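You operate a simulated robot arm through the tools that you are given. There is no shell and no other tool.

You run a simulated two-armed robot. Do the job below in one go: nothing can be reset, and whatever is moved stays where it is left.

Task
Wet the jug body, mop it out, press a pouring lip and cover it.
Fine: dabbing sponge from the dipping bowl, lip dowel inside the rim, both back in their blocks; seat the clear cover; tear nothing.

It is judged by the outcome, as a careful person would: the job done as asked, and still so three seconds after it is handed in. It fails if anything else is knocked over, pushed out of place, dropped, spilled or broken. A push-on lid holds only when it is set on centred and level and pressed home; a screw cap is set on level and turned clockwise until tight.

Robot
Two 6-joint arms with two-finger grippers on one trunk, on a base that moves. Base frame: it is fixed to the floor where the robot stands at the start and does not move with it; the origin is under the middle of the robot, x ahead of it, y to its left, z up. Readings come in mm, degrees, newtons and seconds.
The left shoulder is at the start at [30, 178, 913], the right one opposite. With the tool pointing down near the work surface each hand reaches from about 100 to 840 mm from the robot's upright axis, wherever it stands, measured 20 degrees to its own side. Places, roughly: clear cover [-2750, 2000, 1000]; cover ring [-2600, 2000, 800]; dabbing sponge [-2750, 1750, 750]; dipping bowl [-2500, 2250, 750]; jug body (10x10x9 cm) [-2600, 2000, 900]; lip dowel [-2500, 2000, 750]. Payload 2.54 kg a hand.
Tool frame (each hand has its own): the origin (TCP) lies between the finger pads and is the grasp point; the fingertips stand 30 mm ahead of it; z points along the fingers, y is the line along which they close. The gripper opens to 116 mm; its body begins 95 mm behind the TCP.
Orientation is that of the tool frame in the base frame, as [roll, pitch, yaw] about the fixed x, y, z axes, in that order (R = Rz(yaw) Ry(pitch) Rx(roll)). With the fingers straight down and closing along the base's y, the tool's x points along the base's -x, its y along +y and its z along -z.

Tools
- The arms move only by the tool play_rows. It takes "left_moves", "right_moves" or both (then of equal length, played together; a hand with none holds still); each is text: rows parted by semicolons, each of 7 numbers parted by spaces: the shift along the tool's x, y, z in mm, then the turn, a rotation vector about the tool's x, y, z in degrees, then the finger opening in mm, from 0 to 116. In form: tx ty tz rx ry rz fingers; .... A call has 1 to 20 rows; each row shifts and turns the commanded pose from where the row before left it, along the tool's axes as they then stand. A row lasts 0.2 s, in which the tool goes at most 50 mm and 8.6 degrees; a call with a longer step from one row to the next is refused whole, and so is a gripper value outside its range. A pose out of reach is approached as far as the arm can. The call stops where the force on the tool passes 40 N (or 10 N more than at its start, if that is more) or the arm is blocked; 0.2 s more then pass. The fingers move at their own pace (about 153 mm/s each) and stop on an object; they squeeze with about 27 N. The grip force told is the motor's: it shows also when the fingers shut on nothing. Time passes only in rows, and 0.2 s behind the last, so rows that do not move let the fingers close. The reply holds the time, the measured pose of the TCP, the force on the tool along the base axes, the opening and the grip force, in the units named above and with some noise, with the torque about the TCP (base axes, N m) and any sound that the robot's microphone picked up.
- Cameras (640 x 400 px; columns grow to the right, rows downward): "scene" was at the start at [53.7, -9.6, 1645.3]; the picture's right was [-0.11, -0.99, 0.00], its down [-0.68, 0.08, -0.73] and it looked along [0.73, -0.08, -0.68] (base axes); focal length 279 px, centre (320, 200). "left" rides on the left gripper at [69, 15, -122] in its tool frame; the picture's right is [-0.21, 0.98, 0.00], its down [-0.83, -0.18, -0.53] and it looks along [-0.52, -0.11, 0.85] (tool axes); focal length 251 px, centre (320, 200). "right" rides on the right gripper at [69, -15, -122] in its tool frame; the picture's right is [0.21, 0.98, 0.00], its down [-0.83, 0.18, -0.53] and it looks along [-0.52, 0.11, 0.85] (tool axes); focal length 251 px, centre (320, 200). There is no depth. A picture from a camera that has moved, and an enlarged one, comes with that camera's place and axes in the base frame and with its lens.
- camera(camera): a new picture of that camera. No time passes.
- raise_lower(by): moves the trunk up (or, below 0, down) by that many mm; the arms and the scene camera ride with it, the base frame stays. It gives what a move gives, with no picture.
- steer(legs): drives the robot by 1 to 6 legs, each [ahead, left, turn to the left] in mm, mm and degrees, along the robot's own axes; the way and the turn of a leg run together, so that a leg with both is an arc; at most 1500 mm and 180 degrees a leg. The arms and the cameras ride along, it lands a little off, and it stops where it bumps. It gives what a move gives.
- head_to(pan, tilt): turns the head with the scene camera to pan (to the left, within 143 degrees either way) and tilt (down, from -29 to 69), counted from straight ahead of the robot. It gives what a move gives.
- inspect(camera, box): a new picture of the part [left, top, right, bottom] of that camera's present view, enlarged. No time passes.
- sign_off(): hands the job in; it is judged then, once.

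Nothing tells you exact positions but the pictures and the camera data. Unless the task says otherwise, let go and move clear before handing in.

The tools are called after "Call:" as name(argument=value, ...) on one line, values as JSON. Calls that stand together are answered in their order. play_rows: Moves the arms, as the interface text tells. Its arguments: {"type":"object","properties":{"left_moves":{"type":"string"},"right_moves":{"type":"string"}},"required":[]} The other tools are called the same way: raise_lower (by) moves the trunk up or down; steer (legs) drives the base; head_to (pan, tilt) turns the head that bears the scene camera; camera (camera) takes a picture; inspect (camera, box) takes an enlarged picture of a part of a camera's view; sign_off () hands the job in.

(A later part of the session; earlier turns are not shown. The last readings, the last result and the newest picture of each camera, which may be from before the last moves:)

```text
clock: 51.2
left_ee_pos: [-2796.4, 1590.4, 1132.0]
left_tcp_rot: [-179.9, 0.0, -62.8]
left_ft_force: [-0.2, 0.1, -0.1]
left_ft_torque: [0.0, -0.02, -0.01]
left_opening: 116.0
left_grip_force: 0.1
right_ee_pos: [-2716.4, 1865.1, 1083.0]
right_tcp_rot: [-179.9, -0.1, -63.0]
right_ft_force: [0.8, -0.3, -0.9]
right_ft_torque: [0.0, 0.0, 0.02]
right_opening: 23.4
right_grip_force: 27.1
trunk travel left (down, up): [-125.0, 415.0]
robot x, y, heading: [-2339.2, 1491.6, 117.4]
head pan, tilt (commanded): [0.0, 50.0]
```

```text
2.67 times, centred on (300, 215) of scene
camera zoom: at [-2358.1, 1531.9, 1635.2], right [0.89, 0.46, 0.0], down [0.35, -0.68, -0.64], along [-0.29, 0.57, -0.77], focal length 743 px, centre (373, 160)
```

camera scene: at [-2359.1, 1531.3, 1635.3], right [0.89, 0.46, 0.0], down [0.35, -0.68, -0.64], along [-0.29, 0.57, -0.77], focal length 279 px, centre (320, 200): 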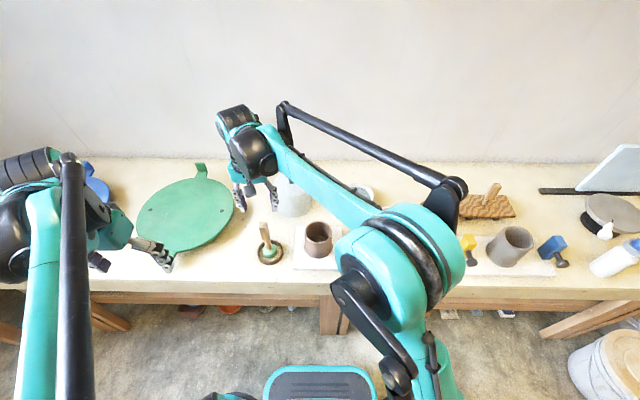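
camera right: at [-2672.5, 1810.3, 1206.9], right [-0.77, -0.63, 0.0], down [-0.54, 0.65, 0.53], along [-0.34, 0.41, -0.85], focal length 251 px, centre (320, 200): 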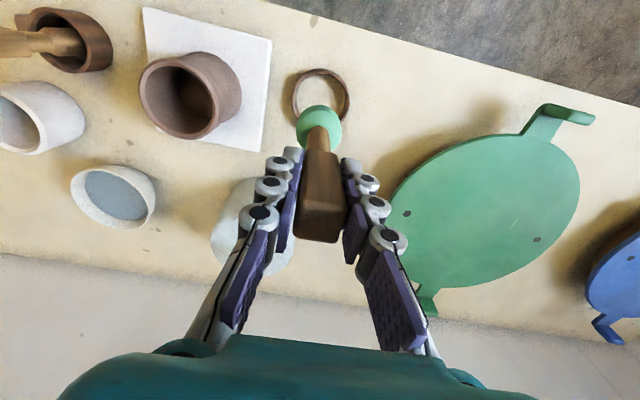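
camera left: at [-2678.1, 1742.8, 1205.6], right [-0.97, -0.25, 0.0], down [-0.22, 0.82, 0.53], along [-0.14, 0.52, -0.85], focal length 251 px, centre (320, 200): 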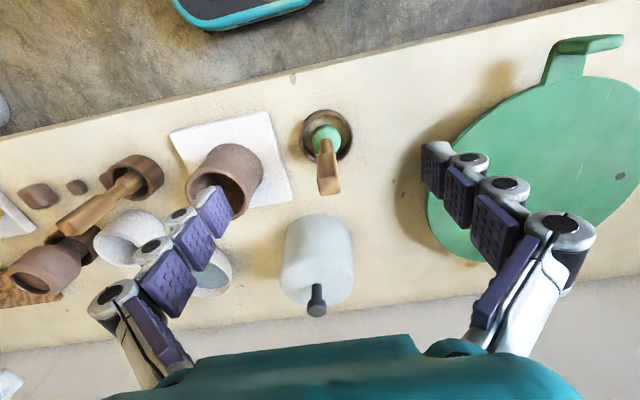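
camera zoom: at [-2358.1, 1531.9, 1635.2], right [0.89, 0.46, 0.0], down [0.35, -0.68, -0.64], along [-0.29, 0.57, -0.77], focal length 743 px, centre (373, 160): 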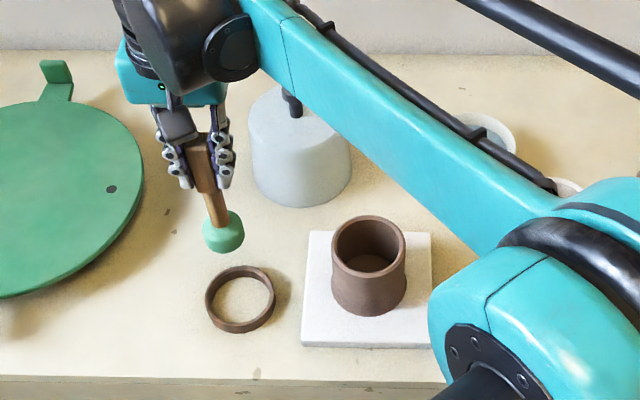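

The sponge hangs straight below the hand, and the empty ring stand is clear. I'll measure the jug, board and bowl from this hand view.

Call:
inspect(camera="right", box=[120, 0, 280, 100])

Call:
inspect(camera="right", box=[120, 60, 280, 160])

Call:
inspect(camera="right", box=[260, 60, 380, 135])

Call:
inspect(camera="right", box=[40, 140, 200, 240])

```text
4.00 times, centred on (200, 50) of right
camera zoom: at [-2672.5, 1810.3, 1206.9], right [-0.77, -0.63, 0.0], down [-0.54, 0.65, 0.53], along [-0.34, 0.41, -0.85], focal length 1006 px, centre (800, 800)
```

zoom: 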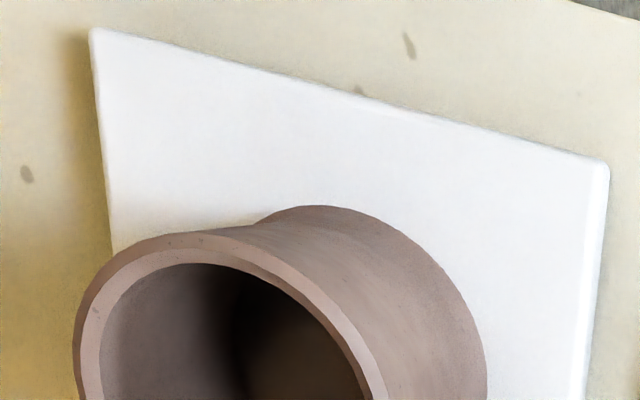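

```text
4.00 times, centred on (200, 110) of right
camera zoom: at [-2672.5, 1810.3, 1206.9], right [-0.77, -0.63, 0.0], down [-0.54, 0.65, 0.53], along [-0.34, 0.41, -0.85], focal length 1006 px, centre (800, 560)
```

zoom: 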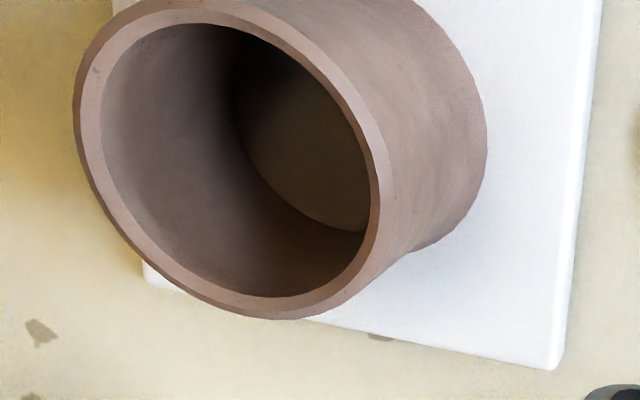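

```text
5.33 times, centred on (320, 98) of right
camera zoom: at [-2672.5, 1810.3, 1206.9], right [-0.77, -0.63, 0.0], down [-0.54, 0.65, 0.53], along [-0.34, 0.41, -0.85], focal length 1341 px, centre (320, 747)
```

zoom: 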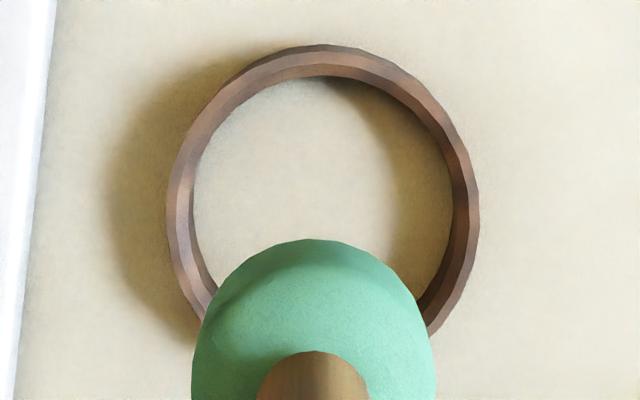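

```text
4.00 times, centred on (120, 190) of right
camera zoom: at [-2672.5, 1810.3, 1206.9], right [-0.77, -0.63, 0.0], down [-0.54, 0.65, 0.53], along [-0.34, 0.41, -0.85], focal length 1006 px, centre (1120, 240)
```

zoom: 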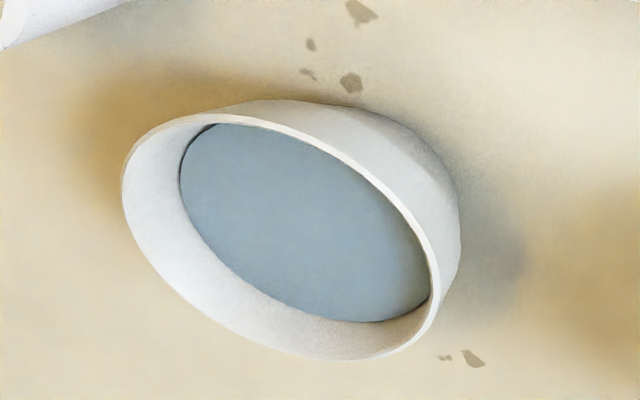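

From the hand view: jug centre about (527, 6), bowl centre about (722, -138), water surface about z=841, and the sponge hangs about 142 mm below the grasp point. Next I'll carry it high around the jug to above the bowl.

Call:
play_rows(right_moves="0 0 -8 0 0 0 15; -24.5 -33.7 0 0 0 0 15; -24.5 -33.7 0 0 0 0 15; -24.5 -33.7 0 0 0 0 15; -24.5 -33.7 0 0 0 0 15; -24.5 -33.7 0 0 0 0 15; -24.5 -33.7 0 0 0 0 15; -24.5 -33.7 0 0 0 0 15; -24.5 -33.7 0 0 0 0 15; -24.5 -33.7 0 0 0 0 15; 0 0 0 0 0 0 15; 0 0 0 0 0 0 15")

Call:
camera(camera="right")

Call:
camera(camera="scene")

```text
clock: 53.8
left_ee_pos: [-2795.7, 1591.9, 1131.4]
left_tcp_rot: [-180.0, 0.0, -62.9]
left_ft_force: [0.9, 0.6, 0.8]
left_ft_torque: [-0.04, 0.0, 0.01]
left_opening: 116.0
left_grip_force: 0.0
right_ee_pos: [-2546.8, 2201.2, 1094.5]
right_tcp_rot: [-179.9, -0.1, -63.0]
right_ft_force: [0.7, 0.2, -2.8]
right_ft_torque: [0.01, 0.02, 0.0]
right_opening: 23.0
right_grip_force: 27.4
trunk travel left (down, up): [-125.0, 415.0]
robot x, y, heading: [-2338.6, 1490.0, 117.6]
head pan, tilt (commanded): [0.0, 50.0]
```

```text
taken
camera right: at [-2501.7, 2145.1, 1216.8], right [-0.77, -0.63, 0.0], down [-0.54, 0.65, 0.53], along [-0.34, 0.41, -0.85], focal length 251 px, centre (320, 200)
```

right: 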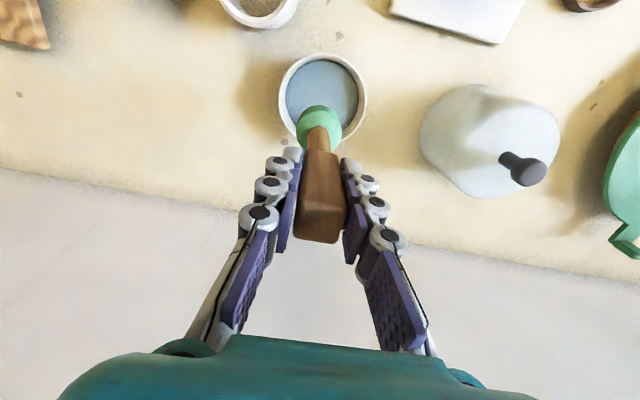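

```text
taken
camera scene: at [-2357.7, 1532.8, 1635.2], right [0.89, 0.46, 0.0], down [0.35, -0.68, -0.64], along [-0.3, 0.57, -0.77], focal length 279 px, centre (320, 200)
```

scene: 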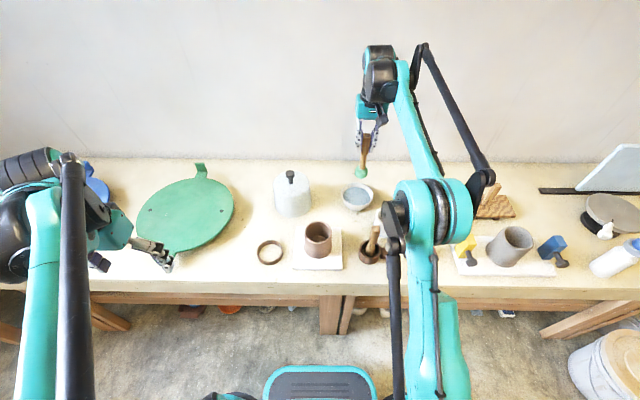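

The sponge is over the bowl, only about 5 mm off centre. I'll nudge it, dip the sponge about 15 mm into the water, wait, then raise it and let it drain.

Call:
play_rows(right_moves="4.3 5 0 0 0 0 15; 0 0 40 0 0 0 15; 0 0 40 0 0 0 15; 0 0 22 0 0 0 15; 0 0 12 0 0 0 15; 0 0 8 0 0 0 15; 0 0 0 0 0 0 15")

Call:
camera(camera="right")

Call:
inspect(camera="scene", box=[300, 130, 420, 205])

```text
clock: 55.4
left_ee_pos: [-2795.6, 1590.7, 1132.5]
left_tcp_rot: [-179.8, 0.0, -62.8]
left_ft_force: [0.2, -1.1, 0.6]
left_ft_torque: [0.0, -0.01, 0.01]
left_opening: 116.0
left_grip_force: 0.2
right_ee_pos: [-2548.3, 2193.7, 967.6]
right_tcp_rot: [-179.9, -0.1, -63.0]
right_ft_force: [-0.6, -0.2, -0.2]
right_ft_torque: [0.02, 0.0, -0.03]
right_opening: 23.4
right_grip_force: 26.6
trunk travel left (down, up): [-125.0, 415.0]
robot x, y, heading: [-2335.1, 1487.8, 117.2]
head pan, tilt (commanded): [0.0, 50.0]
```

```text
taken
camera right: at [-2504.3, 2139.1, 1092.0], right [-0.77, -0.63, 0.0], down [-0.54, 0.65, 0.53], along [-0.34, 0.41, -0.85], focal length 251 px, centre (320, 200)
```

right: 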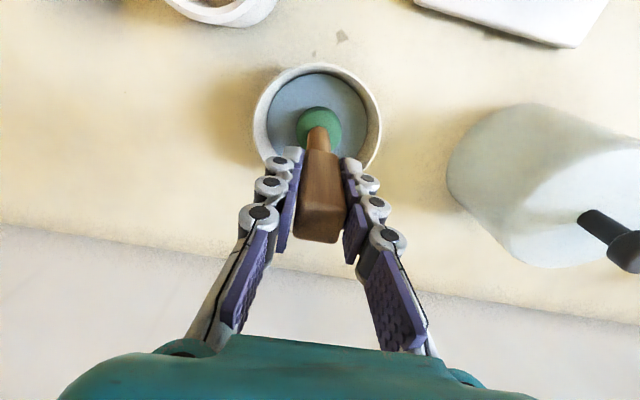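

```text
5.33 times, centred on (360, 168) of scene
camera zoom: at [-2357.9, 1531.9, 1635.3], right [0.89, 0.46, 0.0], down [0.35, -0.68, -0.64], along [-0.3, 0.57, -0.77], focal length 1486 px, centre (107, 373)
```

zoom: 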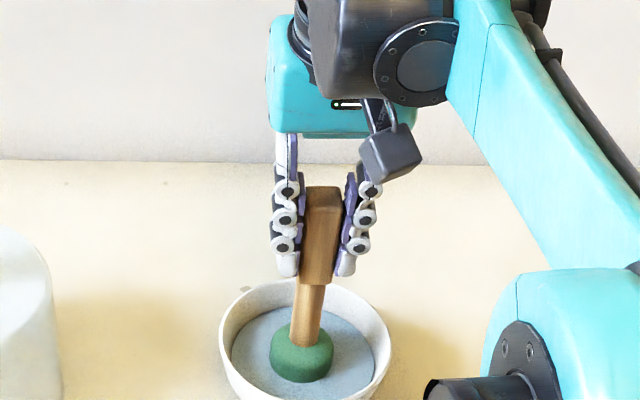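

The sponge has turned dark green, so it has soaked up water. I'll raise it, let it drain a moment, then move it to the near side of the jug.

Call:
play_rows(right_moves="0 0 -12 0 0 0 15; 0 0 -10 0 0 0 15; 0 0 -5 0 0 0 15; 0 0 0 0 0 0 15; 0 0 0 0 0 0 15; 0 0 0 0 0 0 15; 0 0 0 0 0 0 15; 0 0 0 0 0 0 15; 0 0 -35 0 0 0 15; 0 0 -40 0 0 0 15; 0 0 -20 0 0 0 15; 0 0 0 0 0 0 15")

Call:
play_rows(right_moves="31.75 23.2 0 0 0 0 15; 31.75 23.2 0 0 0 0 15; 31.75 23.2 0 0 0 0 15; 31.75 23.2 0 0 0 0 15; 31.75 23.2 0 0 0 0 15; 31.75 23.2 0 0 0 0 15; 0 0 0 0 0 0 15")

Call:
camera(camera="right")

Call:
inspect(camera="scene", box=[240, 170, 400, 270])

```text
clock: 58.0
left_ee_pos: [-2794.8, 1590.2, 1130.5]
left_tcp_rot: [-179.8, 0.0, -62.7]
left_ft_force: [-0.4, 0.4, 0.5]
left_ft_torque: [0.01, -0.01, 0.03]
left_opening: 116.0
left_grip_force: 0.1
right_ee_pos: [-2548.5, 2193.3, 1089.9]
right_tcp_rot: [-179.9, 0.0, -63.0]
right_ft_force: [0.3, -0.2, -1.7]
right_ft_torque: [-0.01, -0.01, -0.04]
right_opening: 23.0
right_grip_force: 27.1
trunk travel left (down, up): [-125.0, 415.0]
robot x, y, heading: [-2337.4, 1486.2, 117.0]
head pan, tilt (commanded): [0.0, 50.0]
```

```text
clock: 59.6
left_ee_pos: [-2795.2, 1591.9, 1131.5]
left_tcp_rot: [-180.0, 0.0, -62.9]
left_ft_force: [0.0, -0.3, -0.6]
left_ft_torque: [-0.04, 0.01, -0.03]
left_opening: 116.0
left_grip_force: 0.1
right_ee_pos: [-2587.4, 1958.7, 1091.4]
right_tcp_rot: [-179.9, -0.1, -63.0]
right_ft_force: [-0.9, -1.0, -1.4]
right_ft_torque: [0.0, 0.01, -0.02]
right_opening: 23.2
right_grip_force: 27.1
trunk travel left (down, up): [-125.0, 415.0]
robot x, y, heading: [-2336.6, 1487.6, 117.2]
head pan, tilt (commanded): [0.0, 50.0]
```

```text
taken
camera right: at [-2543.5, 1905.2, 1214.3], right [-0.77, -0.63, 0.0], down [-0.54, 0.65, 0.53], along [-0.34, 0.41, -0.85], focal length 251 px, centre (320, 200)
```

right: 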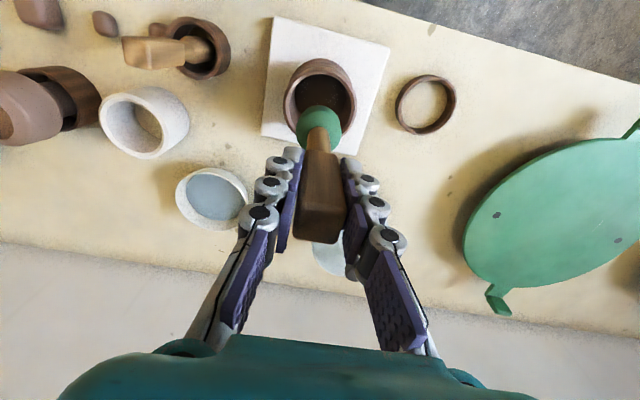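

```text
4.00 times, centred on (320, 220) of scene
camera zoom: at [-2358.0, 1532.9, 1635.2], right [0.89, 0.46, 0.0], down [0.35, -0.68, -0.64], along [-0.29, 0.57, -0.77], focal length 1114 px, centre (320, 120)
```

zoom: 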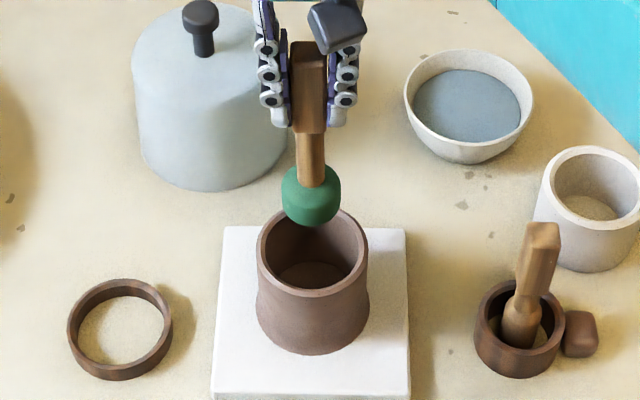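

The wet sponge is above the jug. I'll look closer to align it with the jug's centre.

Call:
inspect(camera="right", box=[250, 10, 410, 110])

Call:
inspect(camera="right", box=[240, 60, 400, 160])

```text
4.00 times, centred on (330, 60) of right
camera zoom: at [-2543.5, 1905.2, 1214.3], right [-0.77, -0.63, 0.0], down [-0.54, 0.65, 0.53], along [-0.34, 0.41, -0.85], focal length 1006 px, centre (280, 760)
```

zoom: 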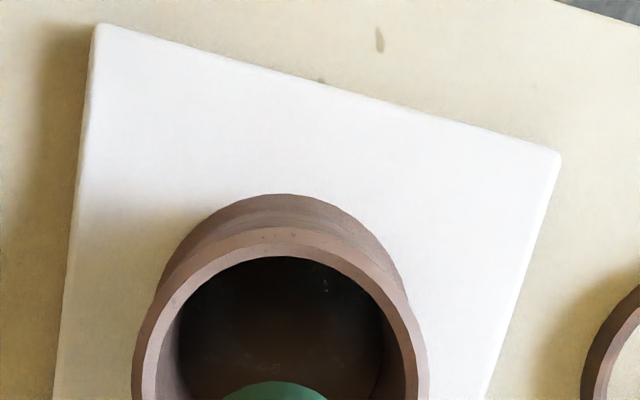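

```text
4.00 times, centred on (320, 110) of right
camera zoom: at [-2543.5, 1905.2, 1214.3], right [-0.77, -0.63, 0.0], down [-0.54, 0.65, 0.53], along [-0.34, 0.41, -0.85], focal length 1006 px, centre (320, 560)
```

zoom: 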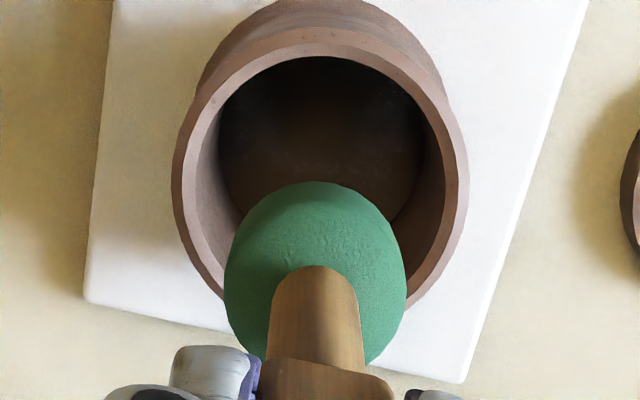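

The sponge centre is nearly over the jug centre. Next I'll lower the sponge beside the near wall and touch the outside in small, gentle steps, watching the force and the clay's colour.

Call:
play_rows(right_moves="31 0 0 0 0 0 15; 31 0 0 0 0 0 15; 30 0 0 0 0 0 15; 0 0 40 0 0 0 15; 0 0 40 0 0 0 15; 0 0 21.5 0 0 0 15; -6 0 0 0 0 0 15; -5 0 0 0 0 0 15; 0 0 0 0 0 0 15")

Call:
inspect(camera="scene", box=[260, 200, 380, 275])

Call:
camera(camera="right")

```text
clock: 61.6
left_ee_pos: [-2795.3, 1589.9, 1131.5]
left_tcp_rot: [-179.9, 0.1, -62.8]
left_ft_force: [0.5, 0.1, -0.4]
left_ft_torque: [-0.01, -0.01, 0.04]
left_opening: 116.0
left_grip_force: 0.1
right_ee_pos: [-2549.6, 1887.7, 988.7]
right_tcp_rot: [-179.9, -0.1, -63.0]
right_ft_force: [0.2, 0.9, -1.2]
right_ft_torque: [-0.02, -0.03, 0.0]
right_opening: 23.5
right_grip_force: 26.8
trunk travel left (down, up): [-125.0, 415.0]
robot x, y, heading: [-2336.4, 1487.9, 117.3]
head pan, tilt (commanded): [0.0, 50.0]
```

```text
5.33 times, centred on (320, 238) of scene
camera zoom: at [-2357.8, 1531.7, 1635.3], right [0.89, 0.46, 0.0], down [0.35, -0.68, -0.64], along [-0.3, 0.57, -0.77], focal length 1486 px, centre (320, 0)
```

zoom: 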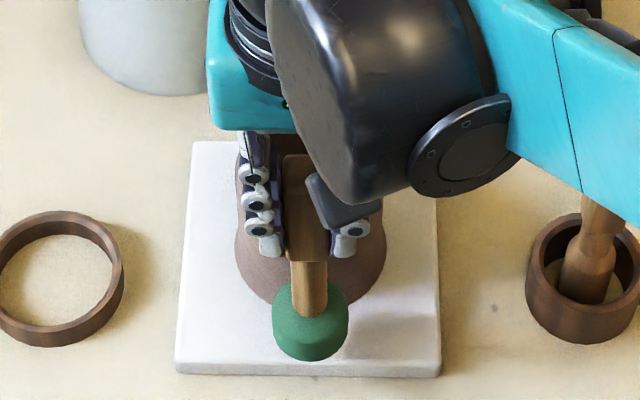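

```text
taken
camera right: at [-2505.3, 1832.7, 1111.8], right [-0.77, -0.63, 0.0], down [-0.54, 0.65, 0.53], along [-0.34, 0.41, -0.85], focal length 251 px, centre (320, 200)
```

right: 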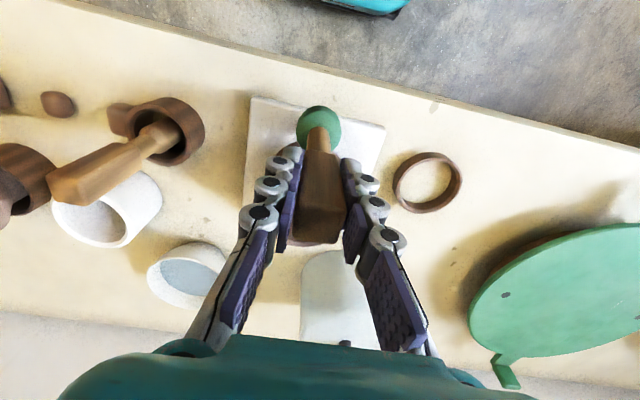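

The sponge is just in front of the near wall with no contact yet. I'll advance in small steps.

Call:
play_rows(right_moves="-2 0 0 0 0 0 15; -2 0 0 0 0 0 15; 0 0 0 0 0 0 15")

Call:
play_rows(right_moves="-1.5 0 0 0 0 0 15; -1.5 0 0 0 0 0 15; 0 0 0 0 0 0 15")

```text
clock: 62.4
left_ee_pos: [-2796.0, 1591.3, 1131.2]
left_tcp_rot: [-179.9, -0.1, -62.8]
left_ft_force: [0.0, 0.1, -0.1]
left_ft_torque: [0.01, -0.01, 0.02]
left_opening: 116.1
left_grip_force: 0.0
right_ee_pos: [-2552.6, 1892.0, 989.2]
right_tcp_rot: [-179.9, -0.1, -63.1]
right_ft_force: [0.5, 0.0, -1.3]
right_ft_torque: [0.0, 0.02, -0.03]
right_opening: 23.4
right_grip_force: 26.7
trunk travel left (down, up): [-125.0, 415.0]
robot x, y, heading: [-2336.2, 1488.3, 117.5]
head pan, tilt (commanded): [0.0, 50.0]
```

```text
clock: 63.2
left_ee_pos: [-2794.4, 1590.0, 1132.4]
left_tcp_rot: [-180.0, 0.0, -62.9]
left_ft_force: [-0.2, 0.7, 0.3]
left_ft_torque: [0.02, 0.0, -0.03]
left_opening: 115.6
left_grip_force: 0.1
right_ee_pos: [-2553.3, 1892.9, 990.1]
right_tcp_rot: [-179.8, -0.2, -63.0]
right_ft_force: [4.8, -8.4, -1.3]
right_ft_torque: [-0.82, -0.48, -0.01]
right_opening: 23.1
right_grip_force: 27.0
trunk travel left (down, up): [-125.0, 415.0]
robot x, y, heading: [-2337.4, 1492.4, 117.4]
head pan, tilt (commanded): [0.0, 50.0]
```

Contact: about 10 N and the jug held still. I'll ease off right away and look for a wet mark.

Call:
play_rows(right_moves="1.5 0 0 0 0 0 15; 0 0 0 0 0 0 15")

Call:
inspect(camera="scene", box=[260, 200, 380, 275])

```text
clock: 63.8
left_ee_pos: [-2795.1, 1589.2, 1131.6]
left_tcp_rot: [-179.9, 0.0, -62.8]
left_ft_force: [-0.1, -0.3, -1.1]
left_ft_torque: [0.01, -0.01, 0.0]
left_opening: 115.6
left_grip_force: 0.0
right_ee_pos: [-2554.2, 1892.7, 988.5]
right_tcp_rot: [-179.9, 0.0, -63.1]
right_ft_force: [1.6, -3.3, -0.1]
right_ft_torque: [-0.26, -0.16, -0.01]
right_opening: 23.2
right_grip_force: 27.1
trunk travel left (down, up): [-125.0, 415.0]
robot x, y, heading: [-2338.1, 1491.1, 117.5]
head pan, tilt (commanded): [0.0, 50.0]
```

```text
5.33 times, centred on (320, 238) of scene
camera zoom: at [-2357.7, 1531.5, 1635.3], right [0.89, 0.46, 0.0], down [0.35, -0.68, -0.64], along [-0.3, 0.57, -0.77], focal length 1486 px, centre (320, 0)
```

zoom: 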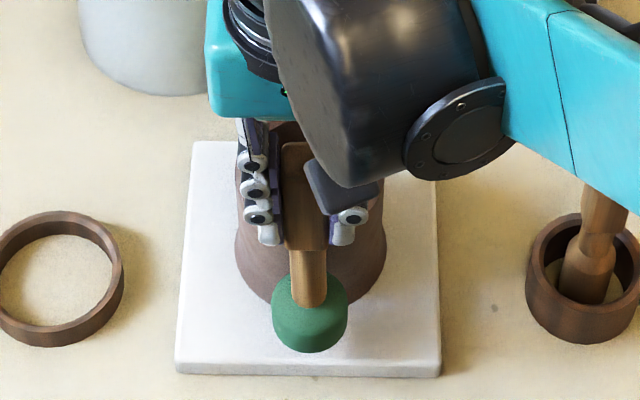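

Call:
play_rows(right_moves="0 0 0 0 0 0 15; 4 0 0 0 0 0 15; 20 0 0 0 0 0 15; 0 0 -40 0 0 0 15; 0 0 -45 0 0 0 15; 0 0 -16 0 0 0 15; 30 -20 0 0 0 0 15; 0 0 0 0 0 0 15")

Call:
inspect(camera="scene", box=[240, 195, 400, 295])

Call:
camera(camera="right")

```text
clock: 65.6
left_ee_pos: [-2795.7, 1590.0, 1131.6]
left_tcp_rot: [-179.8, -0.1, -62.8]
left_ft_force: [-0.8, 0.1, -0.1]
left_ft_torque: [-0.01, -0.03, 0.01]
left_opening: 116.2
left_grip_force: 0.1
right_ee_pos: [-2512.6, 1853.1, 1089.9]
right_tcp_rot: [-179.7, 0.0, -62.9]
right_ft_force: [-1.1, 0.1, -2.1]
right_ft_torque: [-0.04, -0.03, 0.01]
right_opening: 23.2
right_grip_force: 27.0
trunk travel left (down, up): [-125.0, 415.0]
robot x, y, heading: [-2339.7, 1492.7, 117.1]
head pan, tilt (commanded): [0.0, 50.0]
```

```text
4.00 times, centred on (320, 245) of scene
camera zoom: at [-2359.5, 1532.9, 1635.2], right [0.89, 0.46, 0.0], down [0.35, -0.68, -0.64], along [-0.29, 0.57, -0.77], focal length 1114 px, centre (320, 20)
```

zoom: 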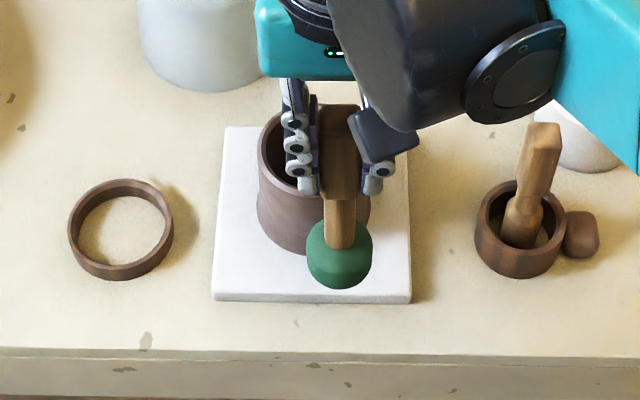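

```text
taken
camera right: at [-2468.4, 1799.7, 1213.9], right [-0.77, -0.63, 0.0], down [-0.54, 0.65, 0.53], along [-0.34, 0.41, -0.85], focal length 251 px, centre (320, 200)
```

right: 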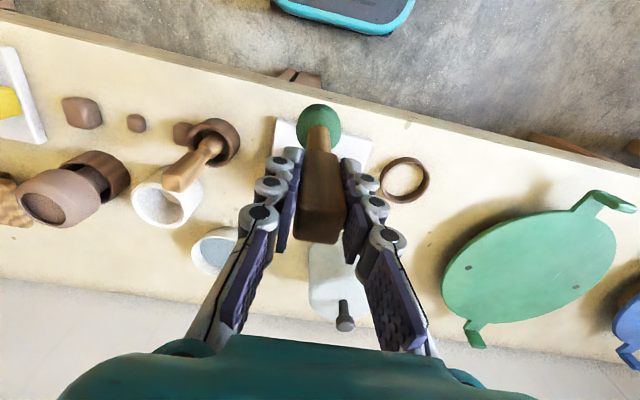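

Call:
camera(camera="left")

Call:
inspect(camera="left", box=[0, 60, 160, 160])

```text
taken
camera left: at [-2779.5, 1522.7, 1254.2], right [-0.97, -0.25, 0.0], down [-0.22, 0.82, 0.53], along [-0.13, 0.52, -0.85], focal length 251 px, centre (320, 200)
```

left: 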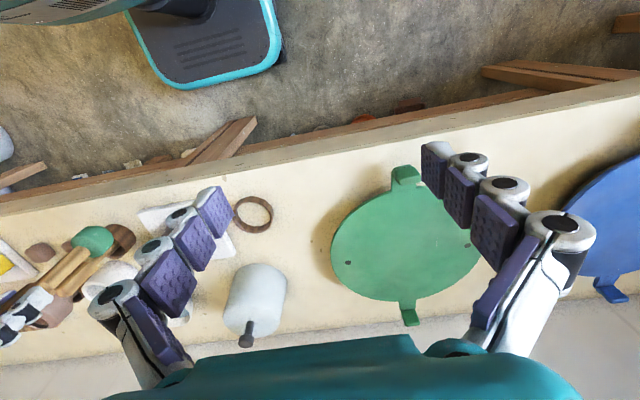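

```text
4.00 times, centred on (80, 110) of left
camera zoom: at [-2779.5, 1522.7, 1254.2], right [-0.97, -0.25, 0.0], down [-0.22, 0.82, 0.53], along [-0.13, 0.52, -0.85], focal length 1006 px, centre (1280, 560)
```

zoom: 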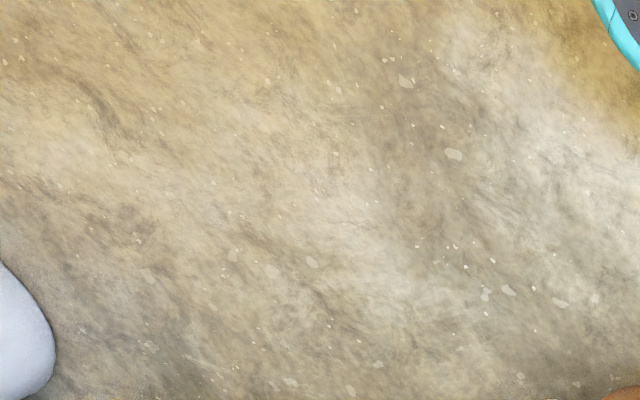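

I'll swing the hand to the left side so the jug is visible to the scene camera. That is also where I'll make the next dab.

Call:
play_rows(right_moves="-10 40 0 0 0 0 15; -20 40 0 0 0 0 15; -35 30 0 0 0 0 15; -35 20 0 0 0 0 15; -25 0 0 0 0 0 15; 0 0 0 0 0 0 15")

Call:
inspect(camera="scene", box=[240, 195, 400, 295])

Call:
camera(camera="right")

```text
clock: 67.0
left_ee_pos: [-2795.0, 1591.5, 1131.8]
left_tcp_rot: [-179.9, 0.1, -62.8]
left_ft_force: [0.1, 0.0, -0.3]
left_ft_torque: [0.03, 0.0, -0.03]
left_opening: 116.1
left_grip_force: 0.1
right_ee_pos: [-2684.8, 1906.0, 1089.6]
right_tcp_rot: [-179.9, -0.2, -63.0]
right_ft_force: [1.1, -0.7, -1.2]
right_ft_torque: [0.03, -0.01, 0.01]
right_opening: 23.3
right_grip_force: 26.6
trunk travel left (down, up): [-125.0, 415.0]
robot x, y, heading: [-2336.3, 1492.1, 117.6]
head pan, tilt (commanded): [0.0, 50.0]
```

```text
4.00 times, centred on (320, 245) of scene
camera zoom: at [-2357.7, 1531.3, 1635.3], right [0.89, 0.46, 0.0], down [0.35, -0.68, -0.64], along [-0.3, 0.57, -0.77], focal length 1114 px, centre (320, 20)
```

zoom: 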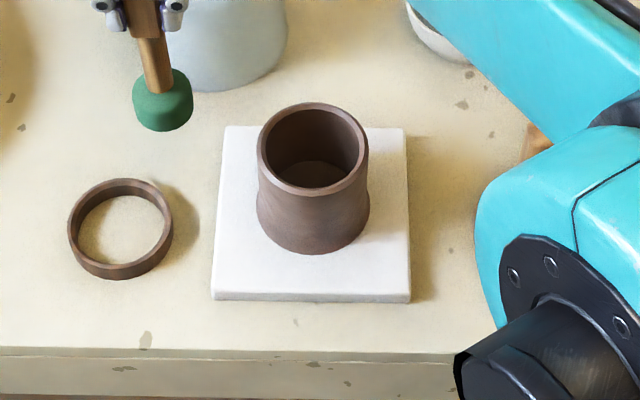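

```text
taken
camera right: at [-2639.2, 1851.1, 1213.6], right [-0.77, -0.63, 0.0], down [-0.54, 0.65, 0.53], along [-0.34, 0.41, -0.85], focal length 251 px, centre (320, 200)
```

right: 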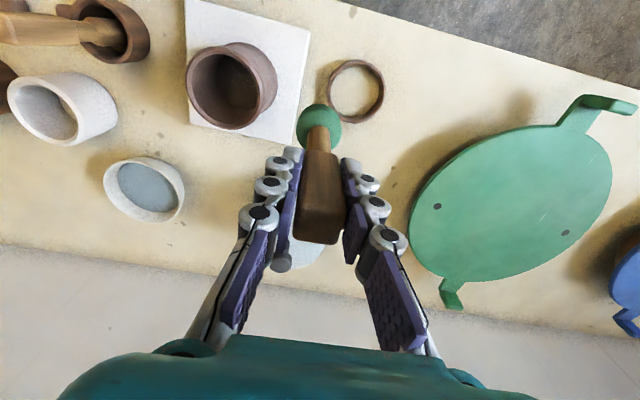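

The whole jug has turned visibly darker, so the body is wet, and it stands where it was. Now for mopping out: I'll centre the sponge over the jug.

Call:
play_rows(right_moves="0 -37 0 0 0 0 15; 0 -37 0 0 0 0 15; 0 -36.4 0 0 0 0 15; 0 0 22 0 0 0 15; 0 0 0 0 0 0 15")

Call:
inspect(camera="right", box=[240, 60, 400, 160])

Call:
inspect(camera="scene", box=[240, 180, 400, 280])

```text
clock: 68.2
left_ee_pos: [-2795.1, 1590.8, 1131.3]
left_tcp_rot: [180.0, 0.0, -62.9]
left_ft_force: [-0.1, -0.1, 0.2]
left_ft_torque: [0.02, 0.04, -0.01]
left_opening: 116.1
left_grip_force: 0.1
right_ee_pos: [-2584.8, 1957.1, 1068.3]
right_tcp_rot: [180.0, 0.1, -63.0]
right_ft_force: [0.9, 0.4, -0.5]
right_ft_torque: [0.01, 0.02, 0.0]
right_opening: 22.8
right_grip_force: 27.1
trunk travel left (down, up): [-125.0, 415.0]
robot x, y, heading: [-2338.8, 1490.0, 117.1]
head pan, tilt (commanded): [0.0, 50.0]
```

```text
4.00 times, centred on (320, 110) of right
camera zoom: at [-2539.8, 1901.6, 1191.1], right [-0.77, -0.63, 0.0], down [-0.54, 0.65, 0.53], along [-0.34, 0.41, -0.85], focal length 1006 px, centre (320, 560)
```

zoom: 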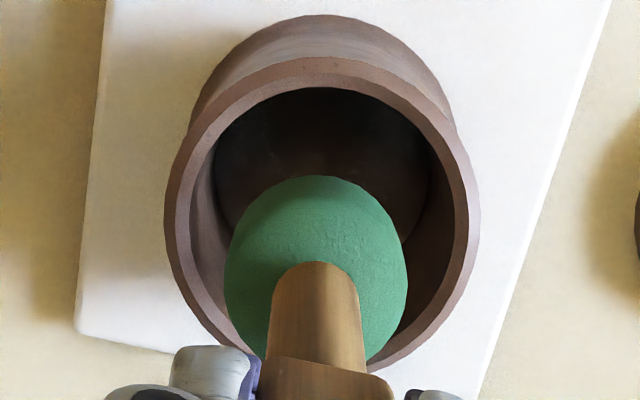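

```text
4.00 times, centred on (320, 230) of scene
camera zoom: at [-2357.1, 1531.7, 1635.3], right [0.89, 0.46, 0.0], down [0.35, -0.68, -0.64], along [-0.3, 0.57, -0.77], focal length 1114 px, centre (320, 80)
```

zoom: 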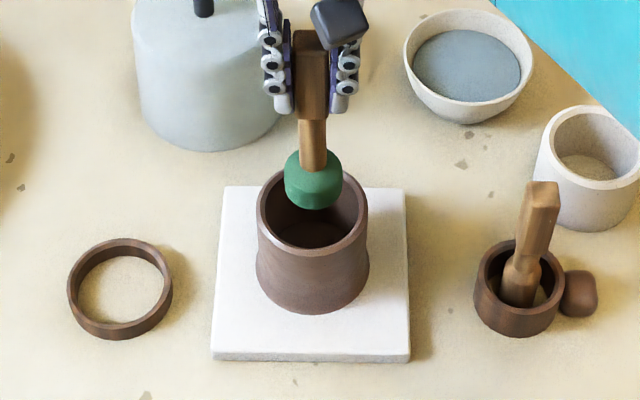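

The sponge is centred over the mouth. I'll lower it inside to just above the floor.

Call:
play_rows(right_moves="0 0 30 0 0 0 15; 0 0 30 0 0 0 15; 0 0 20 0 0 0 15; 0 0 12 0 0 0 15; 0 0 0 0 0 0 15")

Call:
inspect(camera="scene", box=[240, 180, 400, 280])

```text
clock: 69.4
left_ee_pos: [-2794.7, 1590.9, 1131.9]
left_tcp_rot: [-179.9, 0.0, -62.8]
left_ft_force: [-0.5, 0.6, 0.3]
left_ft_torque: [-0.04, -0.02, 0.0]
left_opening: 115.9
left_grip_force: 0.1
right_ee_pos: [-2583.1, 1955.9, 976.3]
right_tcp_rot: [-179.9, 0.0, -63.0]
right_ft_force: [-0.1, 0.7, -0.5]
right_ft_torque: [0.02, -0.02, -0.02]
right_opening: 23.2
right_grip_force: 26.8
trunk travel left (down, up): [-125.0, 415.0]
robot x, y, heading: [-2335.5, 1491.2, 117.3]
head pan, tilt (commanded): [0.0, 50.0]
```

```text
4.00 times, centred on (320, 230) of scene
camera zoom: at [-2357.8, 1531.8, 1635.3], right [0.89, 0.46, 0.0], down [0.35, -0.68, -0.64], along [-0.3, 0.57, -0.77], focal length 1114 px, centre (320, 80)
```

zoom: 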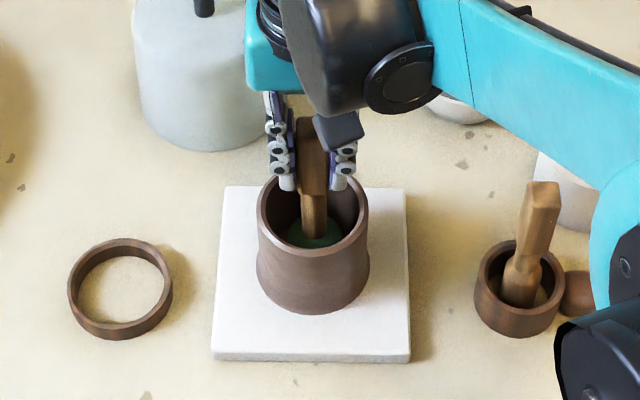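

The sponge is inside with no contact. I'll feel for the floor in small steps.

Call:
play_rows(right_moves="0 0 3 0 0 0 15; 0 0 3 0 0 0 15; 0 0 2 0 0 0 15; 0 0 2 0 0 0 15; 0 0 0 0 0 0 15")

Call:
play_rows(right_moves="0 0 1.5 0 0 0 15; 0 0 1.5 0 0 0 15; 0 0 0 0 0 0 15")

```text
clock: 70.6
left_ee_pos: [-2793.2, 1588.8, 1132.4]
left_tcp_rot: [-180.0, 0.2, -62.8]
left_ft_force: [-0.6, 0.7, 1.0]
left_ft_torque: [0.0, 0.01, 0.03]
left_opening: 115.9
left_grip_force: 0.1
right_ee_pos: [-2583.3, 1955.1, 967.3]
right_tcp_rot: [-179.9, -0.1, -63.1]
right_ft_force: [3.1, -1.1, 20.3]
right_ft_torque: [-0.1, -0.16, -0.01]
right_opening: 23.4
right_grip_force: 26.9
trunk travel left (down, up): [-125.0, 415.0]
robot x, y, heading: [-2336.2, 1489.3, 117.4]
head pan, tilt (commanded): [0.0, 50.0]
```

```text
clock: 71.4
left_ee_pos: [-2793.7, 1589.2, 1132.1]
left_tcp_rot: [-180.0, 0.1, -62.7]
left_ft_force: [1.0, 0.4, 0.0]
left_ft_torque: [-0.02, 0.02, 0.01]
left_opening: 116.1
left_grip_force: 0.1
right_ee_pos: [-2583.6, 1955.5, 965.1]
right_tcp_rot: [-179.9, 0.0, -63.0]
right_ft_force: [3.2, -0.1, 21.2]
right_ft_torque: [0.14, -0.06, -0.01]
right_opening: 23.1
right_grip_force: 27.5
trunk travel left (down, up): [-125.0, 415.0]
robot x, y, heading: [-2335.8, 1486.0, 117.2]
head pan, tilt (commanded): [0.0, 50.0]
```

That pressed about 21 N downward, more than I want, and the handle may have slid slightly in the grip. I'll back off at once and check.

Call:
play_rows(right_moves="0 0 -2 0 0 0 15; 0 0 -2 0 0 0 15; 0 0 0 0 0 0 15")

Call:
inspect(camera="scene", box=[260, 195, 380, 270])

```text
clock: 72.2
left_ee_pos: [-2794.8, 1590.5, 1131.1]
left_tcp_rot: [-179.9, 0.0, -62.8]
left_ft_force: [-0.5, 0.2, 0.9]
left_ft_torque: [-0.03, 0.01, -0.03]
left_opening: 116.0
left_grip_force: 0.0
right_ee_pos: [-2583.3, 1957.0, 967.4]
right_tcp_rot: [-179.9, -0.1, -63.0]
right_ft_force: [-0.6, -0.2, -0.5]
right_ft_torque: [-0.02, -0.02, 0.02]
right_opening: 22.9
right_grip_force: 26.8
trunk travel left (down, up): [-125.0, 415.0]
robot x, y, heading: [-2337.2, 1490.4, 117.2]
head pan, tilt (commanded): [0.0, 50.0]
```

```text
5.33 times, centred on (320, 232) of scene
camera zoom: at [-2358.1, 1532.1, 1635.2], right [0.89, 0.46, 0.0], down [0.35, -0.68, -0.64], along [-0.29, 0.57, -0.77], focal length 1486 px, centre (320, 27)
```

zoom: 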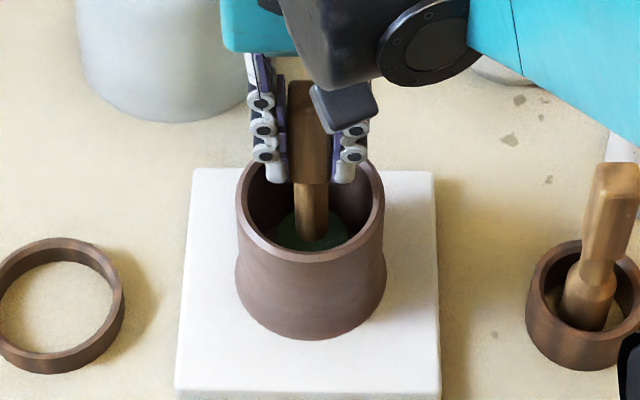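

The force is back to zero and nothing looks disturbed. I'll approach the floor again in 1 mm steps for a light contact.

Call:
play_rows(right_moves="0 0 1 0 0 0 15; 0 0 0 0 0 0 15")

```text
clock: 72.8
left_ee_pos: [-2795.1, 1591.3, 1132.7]
left_tcp_rot: [-179.9, 0.1, -62.9]
left_ft_force: [0.0, 0.3, 0.0]
left_ft_torque: [0.03, -0.01, 0.02]
left_opening: 116.3
left_grip_force: 0.0
right_ee_pos: [-2584.4, 1958.2, 966.5]
right_tcp_rot: [-180.0, -0.2, -63.0]
right_ft_force: [1.1, -0.2, -0.6]
right_ft_torque: [-0.01, 0.01, 0.01]
right_opening: 23.0
right_grip_force: 27.0
trunk travel left (down, up): [-125.0, 415.0]
robot x, y, heading: [-2335.8, 1490.1, 117.3]
head pan, tilt (commanded): [0.0, 50.0]
```

Call:
play_rows(right_moves="0 0 1 0 0 0 15; 0 0 0 0 0 0 15")

```text
clock: 73.4
left_ee_pos: [-2795.4, 1590.9, 1131.5]
left_tcp_rot: [-180.0, 0.0, -62.9]
left_ft_force: [0.5, 0.5, -0.5]
left_ft_torque: [0.01, -0.02, 0.0]
left_opening: 116.2
left_grip_force: 0.0
right_ee_pos: [-2583.4, 1957.7, 964.8]
right_tcp_rot: [-179.9, -0.1, -63.0]
right_ft_force: [-0.1, 0.0, -1.6]
right_ft_torque: [-0.01, 0.01, 0.01]
right_opening: 23.4
right_grip_force: 27.3
trunk travel left (down, up): [-125.0, 415.0]
robot x, y, heading: [-2334.4, 1490.7, 117.6]
head pan, tilt (commanded): [0.0, 50.0]
```

Call:
play_rows(right_moves="0 0 0.7 0 0 0 15; 0 0 0 0 0 0 15")

```text
clock: 74.0
left_ee_pos: [-2794.7, 1590.5, 1131.8]
left_tcp_rot: [180.0, -0.1, -62.8]
left_ft_force: [-0.2, -1.1, 0.4]
left_ft_torque: [0.03, 0.01, -0.03]
left_opening: 116.0
left_grip_force: 0.0
right_ee_pos: [-2584.2, 1956.7, 963.4]
right_tcp_rot: [-179.9, -0.1, -62.9]
right_ft_force: [-0.6, 0.2, -1.2]
right_ft_torque: [0.03, 0.0, 0.0]
right_opening: 23.1
right_grip_force: 27.3
trunk travel left (down, up): [-125.0, 415.0]
robot x, y, heading: [-2337.3, 1492.3, 117.1]
head pan, tilt (commanded): [0.0, 50.0]
```

Call:
play_rows(right_moves="0 0 0.7 0 0 0 15; 0 0 0 0 0 0 15")

```text
clock: 74.6
left_ee_pos: [-2795.6, 1590.5, 1132.0]
left_tcp_rot: [-179.9, 0.1, -62.7]
left_ft_force: [0.9, -0.3, 0.2]
left_ft_torque: [-0.03, -0.03, -0.01]
left_opening: 116.1
left_grip_force: 0.0
right_ee_pos: [-2583.5, 1955.8, 964.7]
right_tcp_rot: [-179.9, 0.0, -63.0]
right_ft_force: [1.4, 1.6, 9.4]
right_ft_torque: [0.2, 0.16, 0.0]
right_opening: 23.2
right_grip_force: 27.3
trunk travel left (down, up): [-125.0, 415.0]
robot x, y, heading: [-2341.1, 1491.8, 117.5]
head pan, tilt (commanded): [0.0, 50.0]
```

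Light floor contact (about 9 N). I'll ease a touch and swirl the sponge gently around the floor to mop it.

Call:
play_rows(right_moves="0 0 -0.3 0 0 0 15; 4 0 0 0 0 0 15; 4 0 0 0 0 0 15; -2.3 5.7 0 0 0 0 15; -5.7 2.3 0 0 0 0 15; -5.7 -2.3 0 0 0 0 15; -2.3 -5.7 0 0 0 0 15; 2.3 -5.7 0 0 0 0 15; 5.7 -2.3 0 0 0 0 15; 5.7 2.3 0 0 0 0 15; 2.3 5.7 0 0 0 0 15; 0 0 0 0 0 0 15")

Call:
inspect(camera="scene", box=[260, 195, 380, 270])

```text
clock: 77.2
left_ee_pos: [-2795.4, 1590.8, 1132.5]
left_tcp_rot: [-179.9, 0.0, -62.8]
left_ft_force: [0.3, -0.5, -0.2]
left_ft_torque: [-0.03, 0.0, -0.01]
left_opening: 116.1
left_grip_force: 0.1
right_ee_pos: [-2578.6, 1948.6, 965.0]
right_tcp_rot: [-179.9, -0.2, -63.0]
right_ft_force: [0.7, 0.5, 4.3]
right_ft_torque: [0.12, 0.02, -0.01]
right_opening: 23.3
right_grip_force: 27.3
trunk travel left (down, up): [-125.0, 415.0]
robot x, y, heading: [-2337.2, 1491.5, 117.2]
head pan, tilt (commanded): [0.0, 50.0]
```

```text
5.33 times, centred on (320, 232) of scene
camera zoom: at [-2357.6, 1531.6, 1635.3], right [0.89, 0.46, 0.0], down [0.35, -0.68, -0.64], along [-0.3, 0.57, -0.77], focal length 1486 px, centre (320, 27)
```

zoom: 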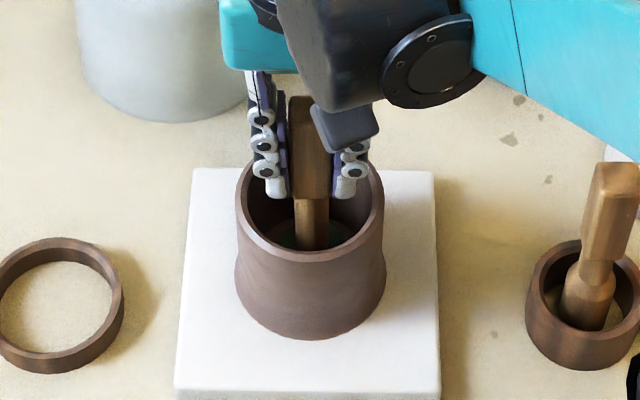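

Contact stayed around 4 N through the swirl. I'll do one wider circle near the wall, then return to the centre.

Call:
play_rows(right_moves="3 0 0 0 0 0 15; -1.47 5.5 0 0 0 0 15; -4.03 4.03 0 0 0 0 15; -5.5 1.47 0 0 0 0 15; -5.5 -1.47 0 0 0 0 15; -4.03 -4.03 0 0 0 0 15; -1.47 -5.5 0 0 0 0 15; 1.47 -5.5 0 0 0 0 15; 4.03 -4.03 0 0 0 0 15; 5.5 -1.47 0 0 0 0 15; 5.5 1.47 0 0 0 0 15; 4.03 4.03 0 0 0 0 15; 1.47 5.5 0 0 0 0 15; -5.5 0 0 0 0 0 15; -5.5 0 0 0 0 0 15; 0 0 0 0 0 0 15")

Call:
camera(camera="right")

```text
clock: 80.6
left_ee_pos: [-2795.2, 1590.2, 1130.7]
left_tcp_rot: [-179.9, 0.0, -62.7]
left_ft_force: [-0.7, -0.2, -0.3]
left_ft_torque: [-0.01, 0.02, 0.01]
left_opening: 115.9
left_grip_force: 0.0
right_ee_pos: [-2584.2, 1957.7, 963.8]
right_tcp_rot: [-179.8, -0.1, -63.0]
right_ft_force: [1.1, 0.3, -1.9]
right_ft_torque: [0.0, -0.01, 0.01]
right_opening: 23.2
right_grip_force: 27.1
trunk travel left (down, up): [-125.0, 415.0]
robot x, y, heading: [-2336.4, 1486.7, 117.4]
head pan, tilt (commanded): [0.0, 50.0]
```

```text
taken
camera right: at [-2540.3, 1902.2, 1087.4], right [-0.77, -0.63, 0.0], down [-0.54, 0.65, 0.53], along [-0.34, 0.41, -0.85], focal length 251 px, centre (320, 200)
```

right: 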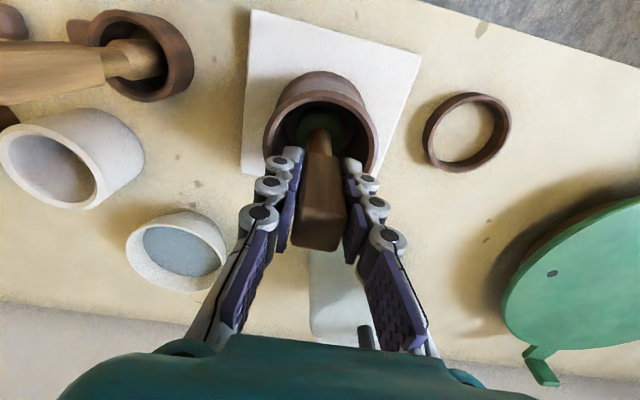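

The mopping circles went cleanly. I'll lift the sponge out, move back over the ring stand, and look into the jug before putting the sponge down.

Call:
play_rows(right_moves="0 0 -10 0 0 0 15; 0 0 -30 0 0 0 15; 0 0 -40 0 0 0 15; 0 0 -40 0 0 0 15; 0 0 -6 0 0 0 15; 0 40 0 0 0 0 15; 0 40 0 0 0 0 15; 5 40 0 0 0 0 15; 13 39.4 0 0 0 0 15; 0 0 0 0 0 0 15")

Call:
inspect(camera="scene", box=[240, 180, 400, 280])

Call:
camera(camera="right")

Call:
inspect(camera="right", box=[110, 20, 270, 120])

Call:
inspect(camera="right", box=[260, 60, 380, 135])

```text
clock: 82.8
left_ee_pos: [-2794.8, 1590.2, 1130.6]
left_tcp_rot: [-179.9, 0.0, -62.8]
left_ft_force: [-0.3, -0.1, -0.1]
left_ft_torque: [-0.04, 0.01, 0.0]
left_opening: 116.0
left_grip_force: 0.0
right_ee_pos: [-2718.4, 1868.1, 1087.9]
right_tcp_rot: [-179.9, -0.2, -63.0]
right_ft_force: [0.0, 0.6, -1.4]
right_ft_torque: [0.0, -0.02, -0.02]
right_opening: 23.3
right_grip_force: 27.6
trunk travel left (down, up): [-125.0, 415.0]
robot x, y, heading: [-2334.6, 1486.5, 117.2]
head pan, tilt (commanded): [0.0, 50.0]
```

```text
4.00 times, centred on (320, 230) of scene
camera zoom: at [-2357.4, 1532.5, 1635.3], right [0.89, 0.46, 0.0], down [0.35, -0.68, -0.64], along [-0.3, 0.57, -0.77], focal length 1114 px, centre (320, 80)
```

zoom: 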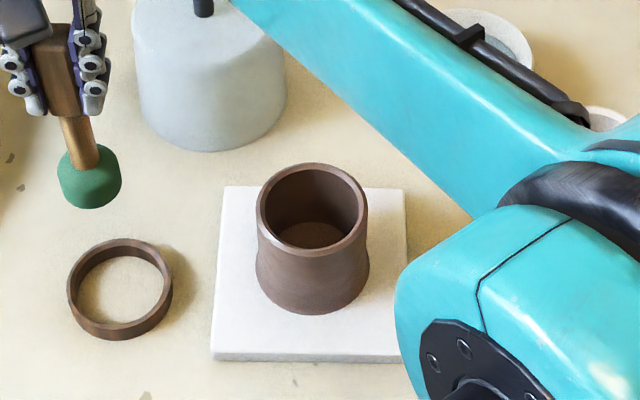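

```text
taken
camera right: at [-2675.1, 1812.5, 1211.1], right [-0.77, -0.63, 0.0], down [-0.54, 0.65, 0.53], along [-0.34, 0.41, -0.85], focal length 251 px, centre (320, 200)
```

right: 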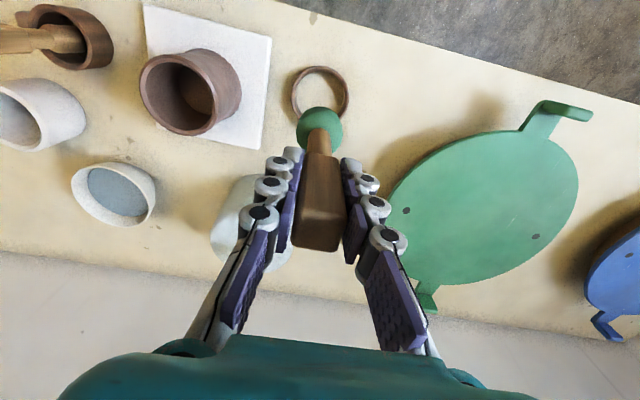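

```text
4.00 times, centred on (190, 70) of right
camera zoom: at [-2675.1, 1812.5, 1211.1], right [-0.77, -0.63, 0.0], down [-0.54, 0.65, 0.53], along [-0.34, 0.41, -0.85], focal length 1006 px, centre (840, 720)
```

zoom: 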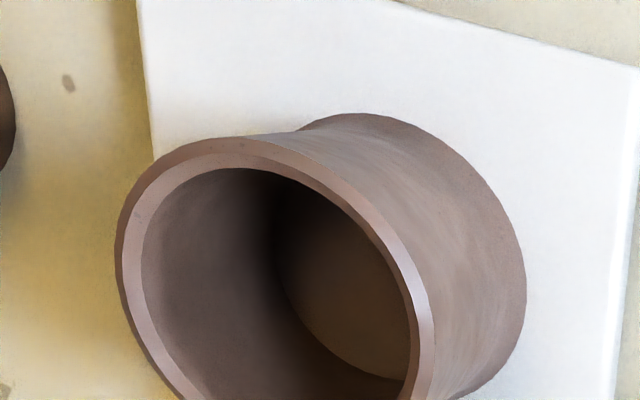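

```text
5.33 times, centred on (320, 98) of right
camera zoom: at [-2675.1, 1812.5, 1211.1], right [-0.77, -0.63, 0.0], down [-0.54, 0.65, 0.53], along [-0.34, 0.41, -0.85], focal length 1341 px, centre (320, 747)
```

zoom: 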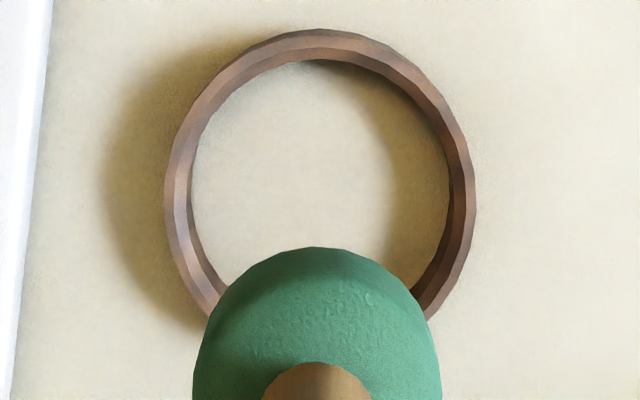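

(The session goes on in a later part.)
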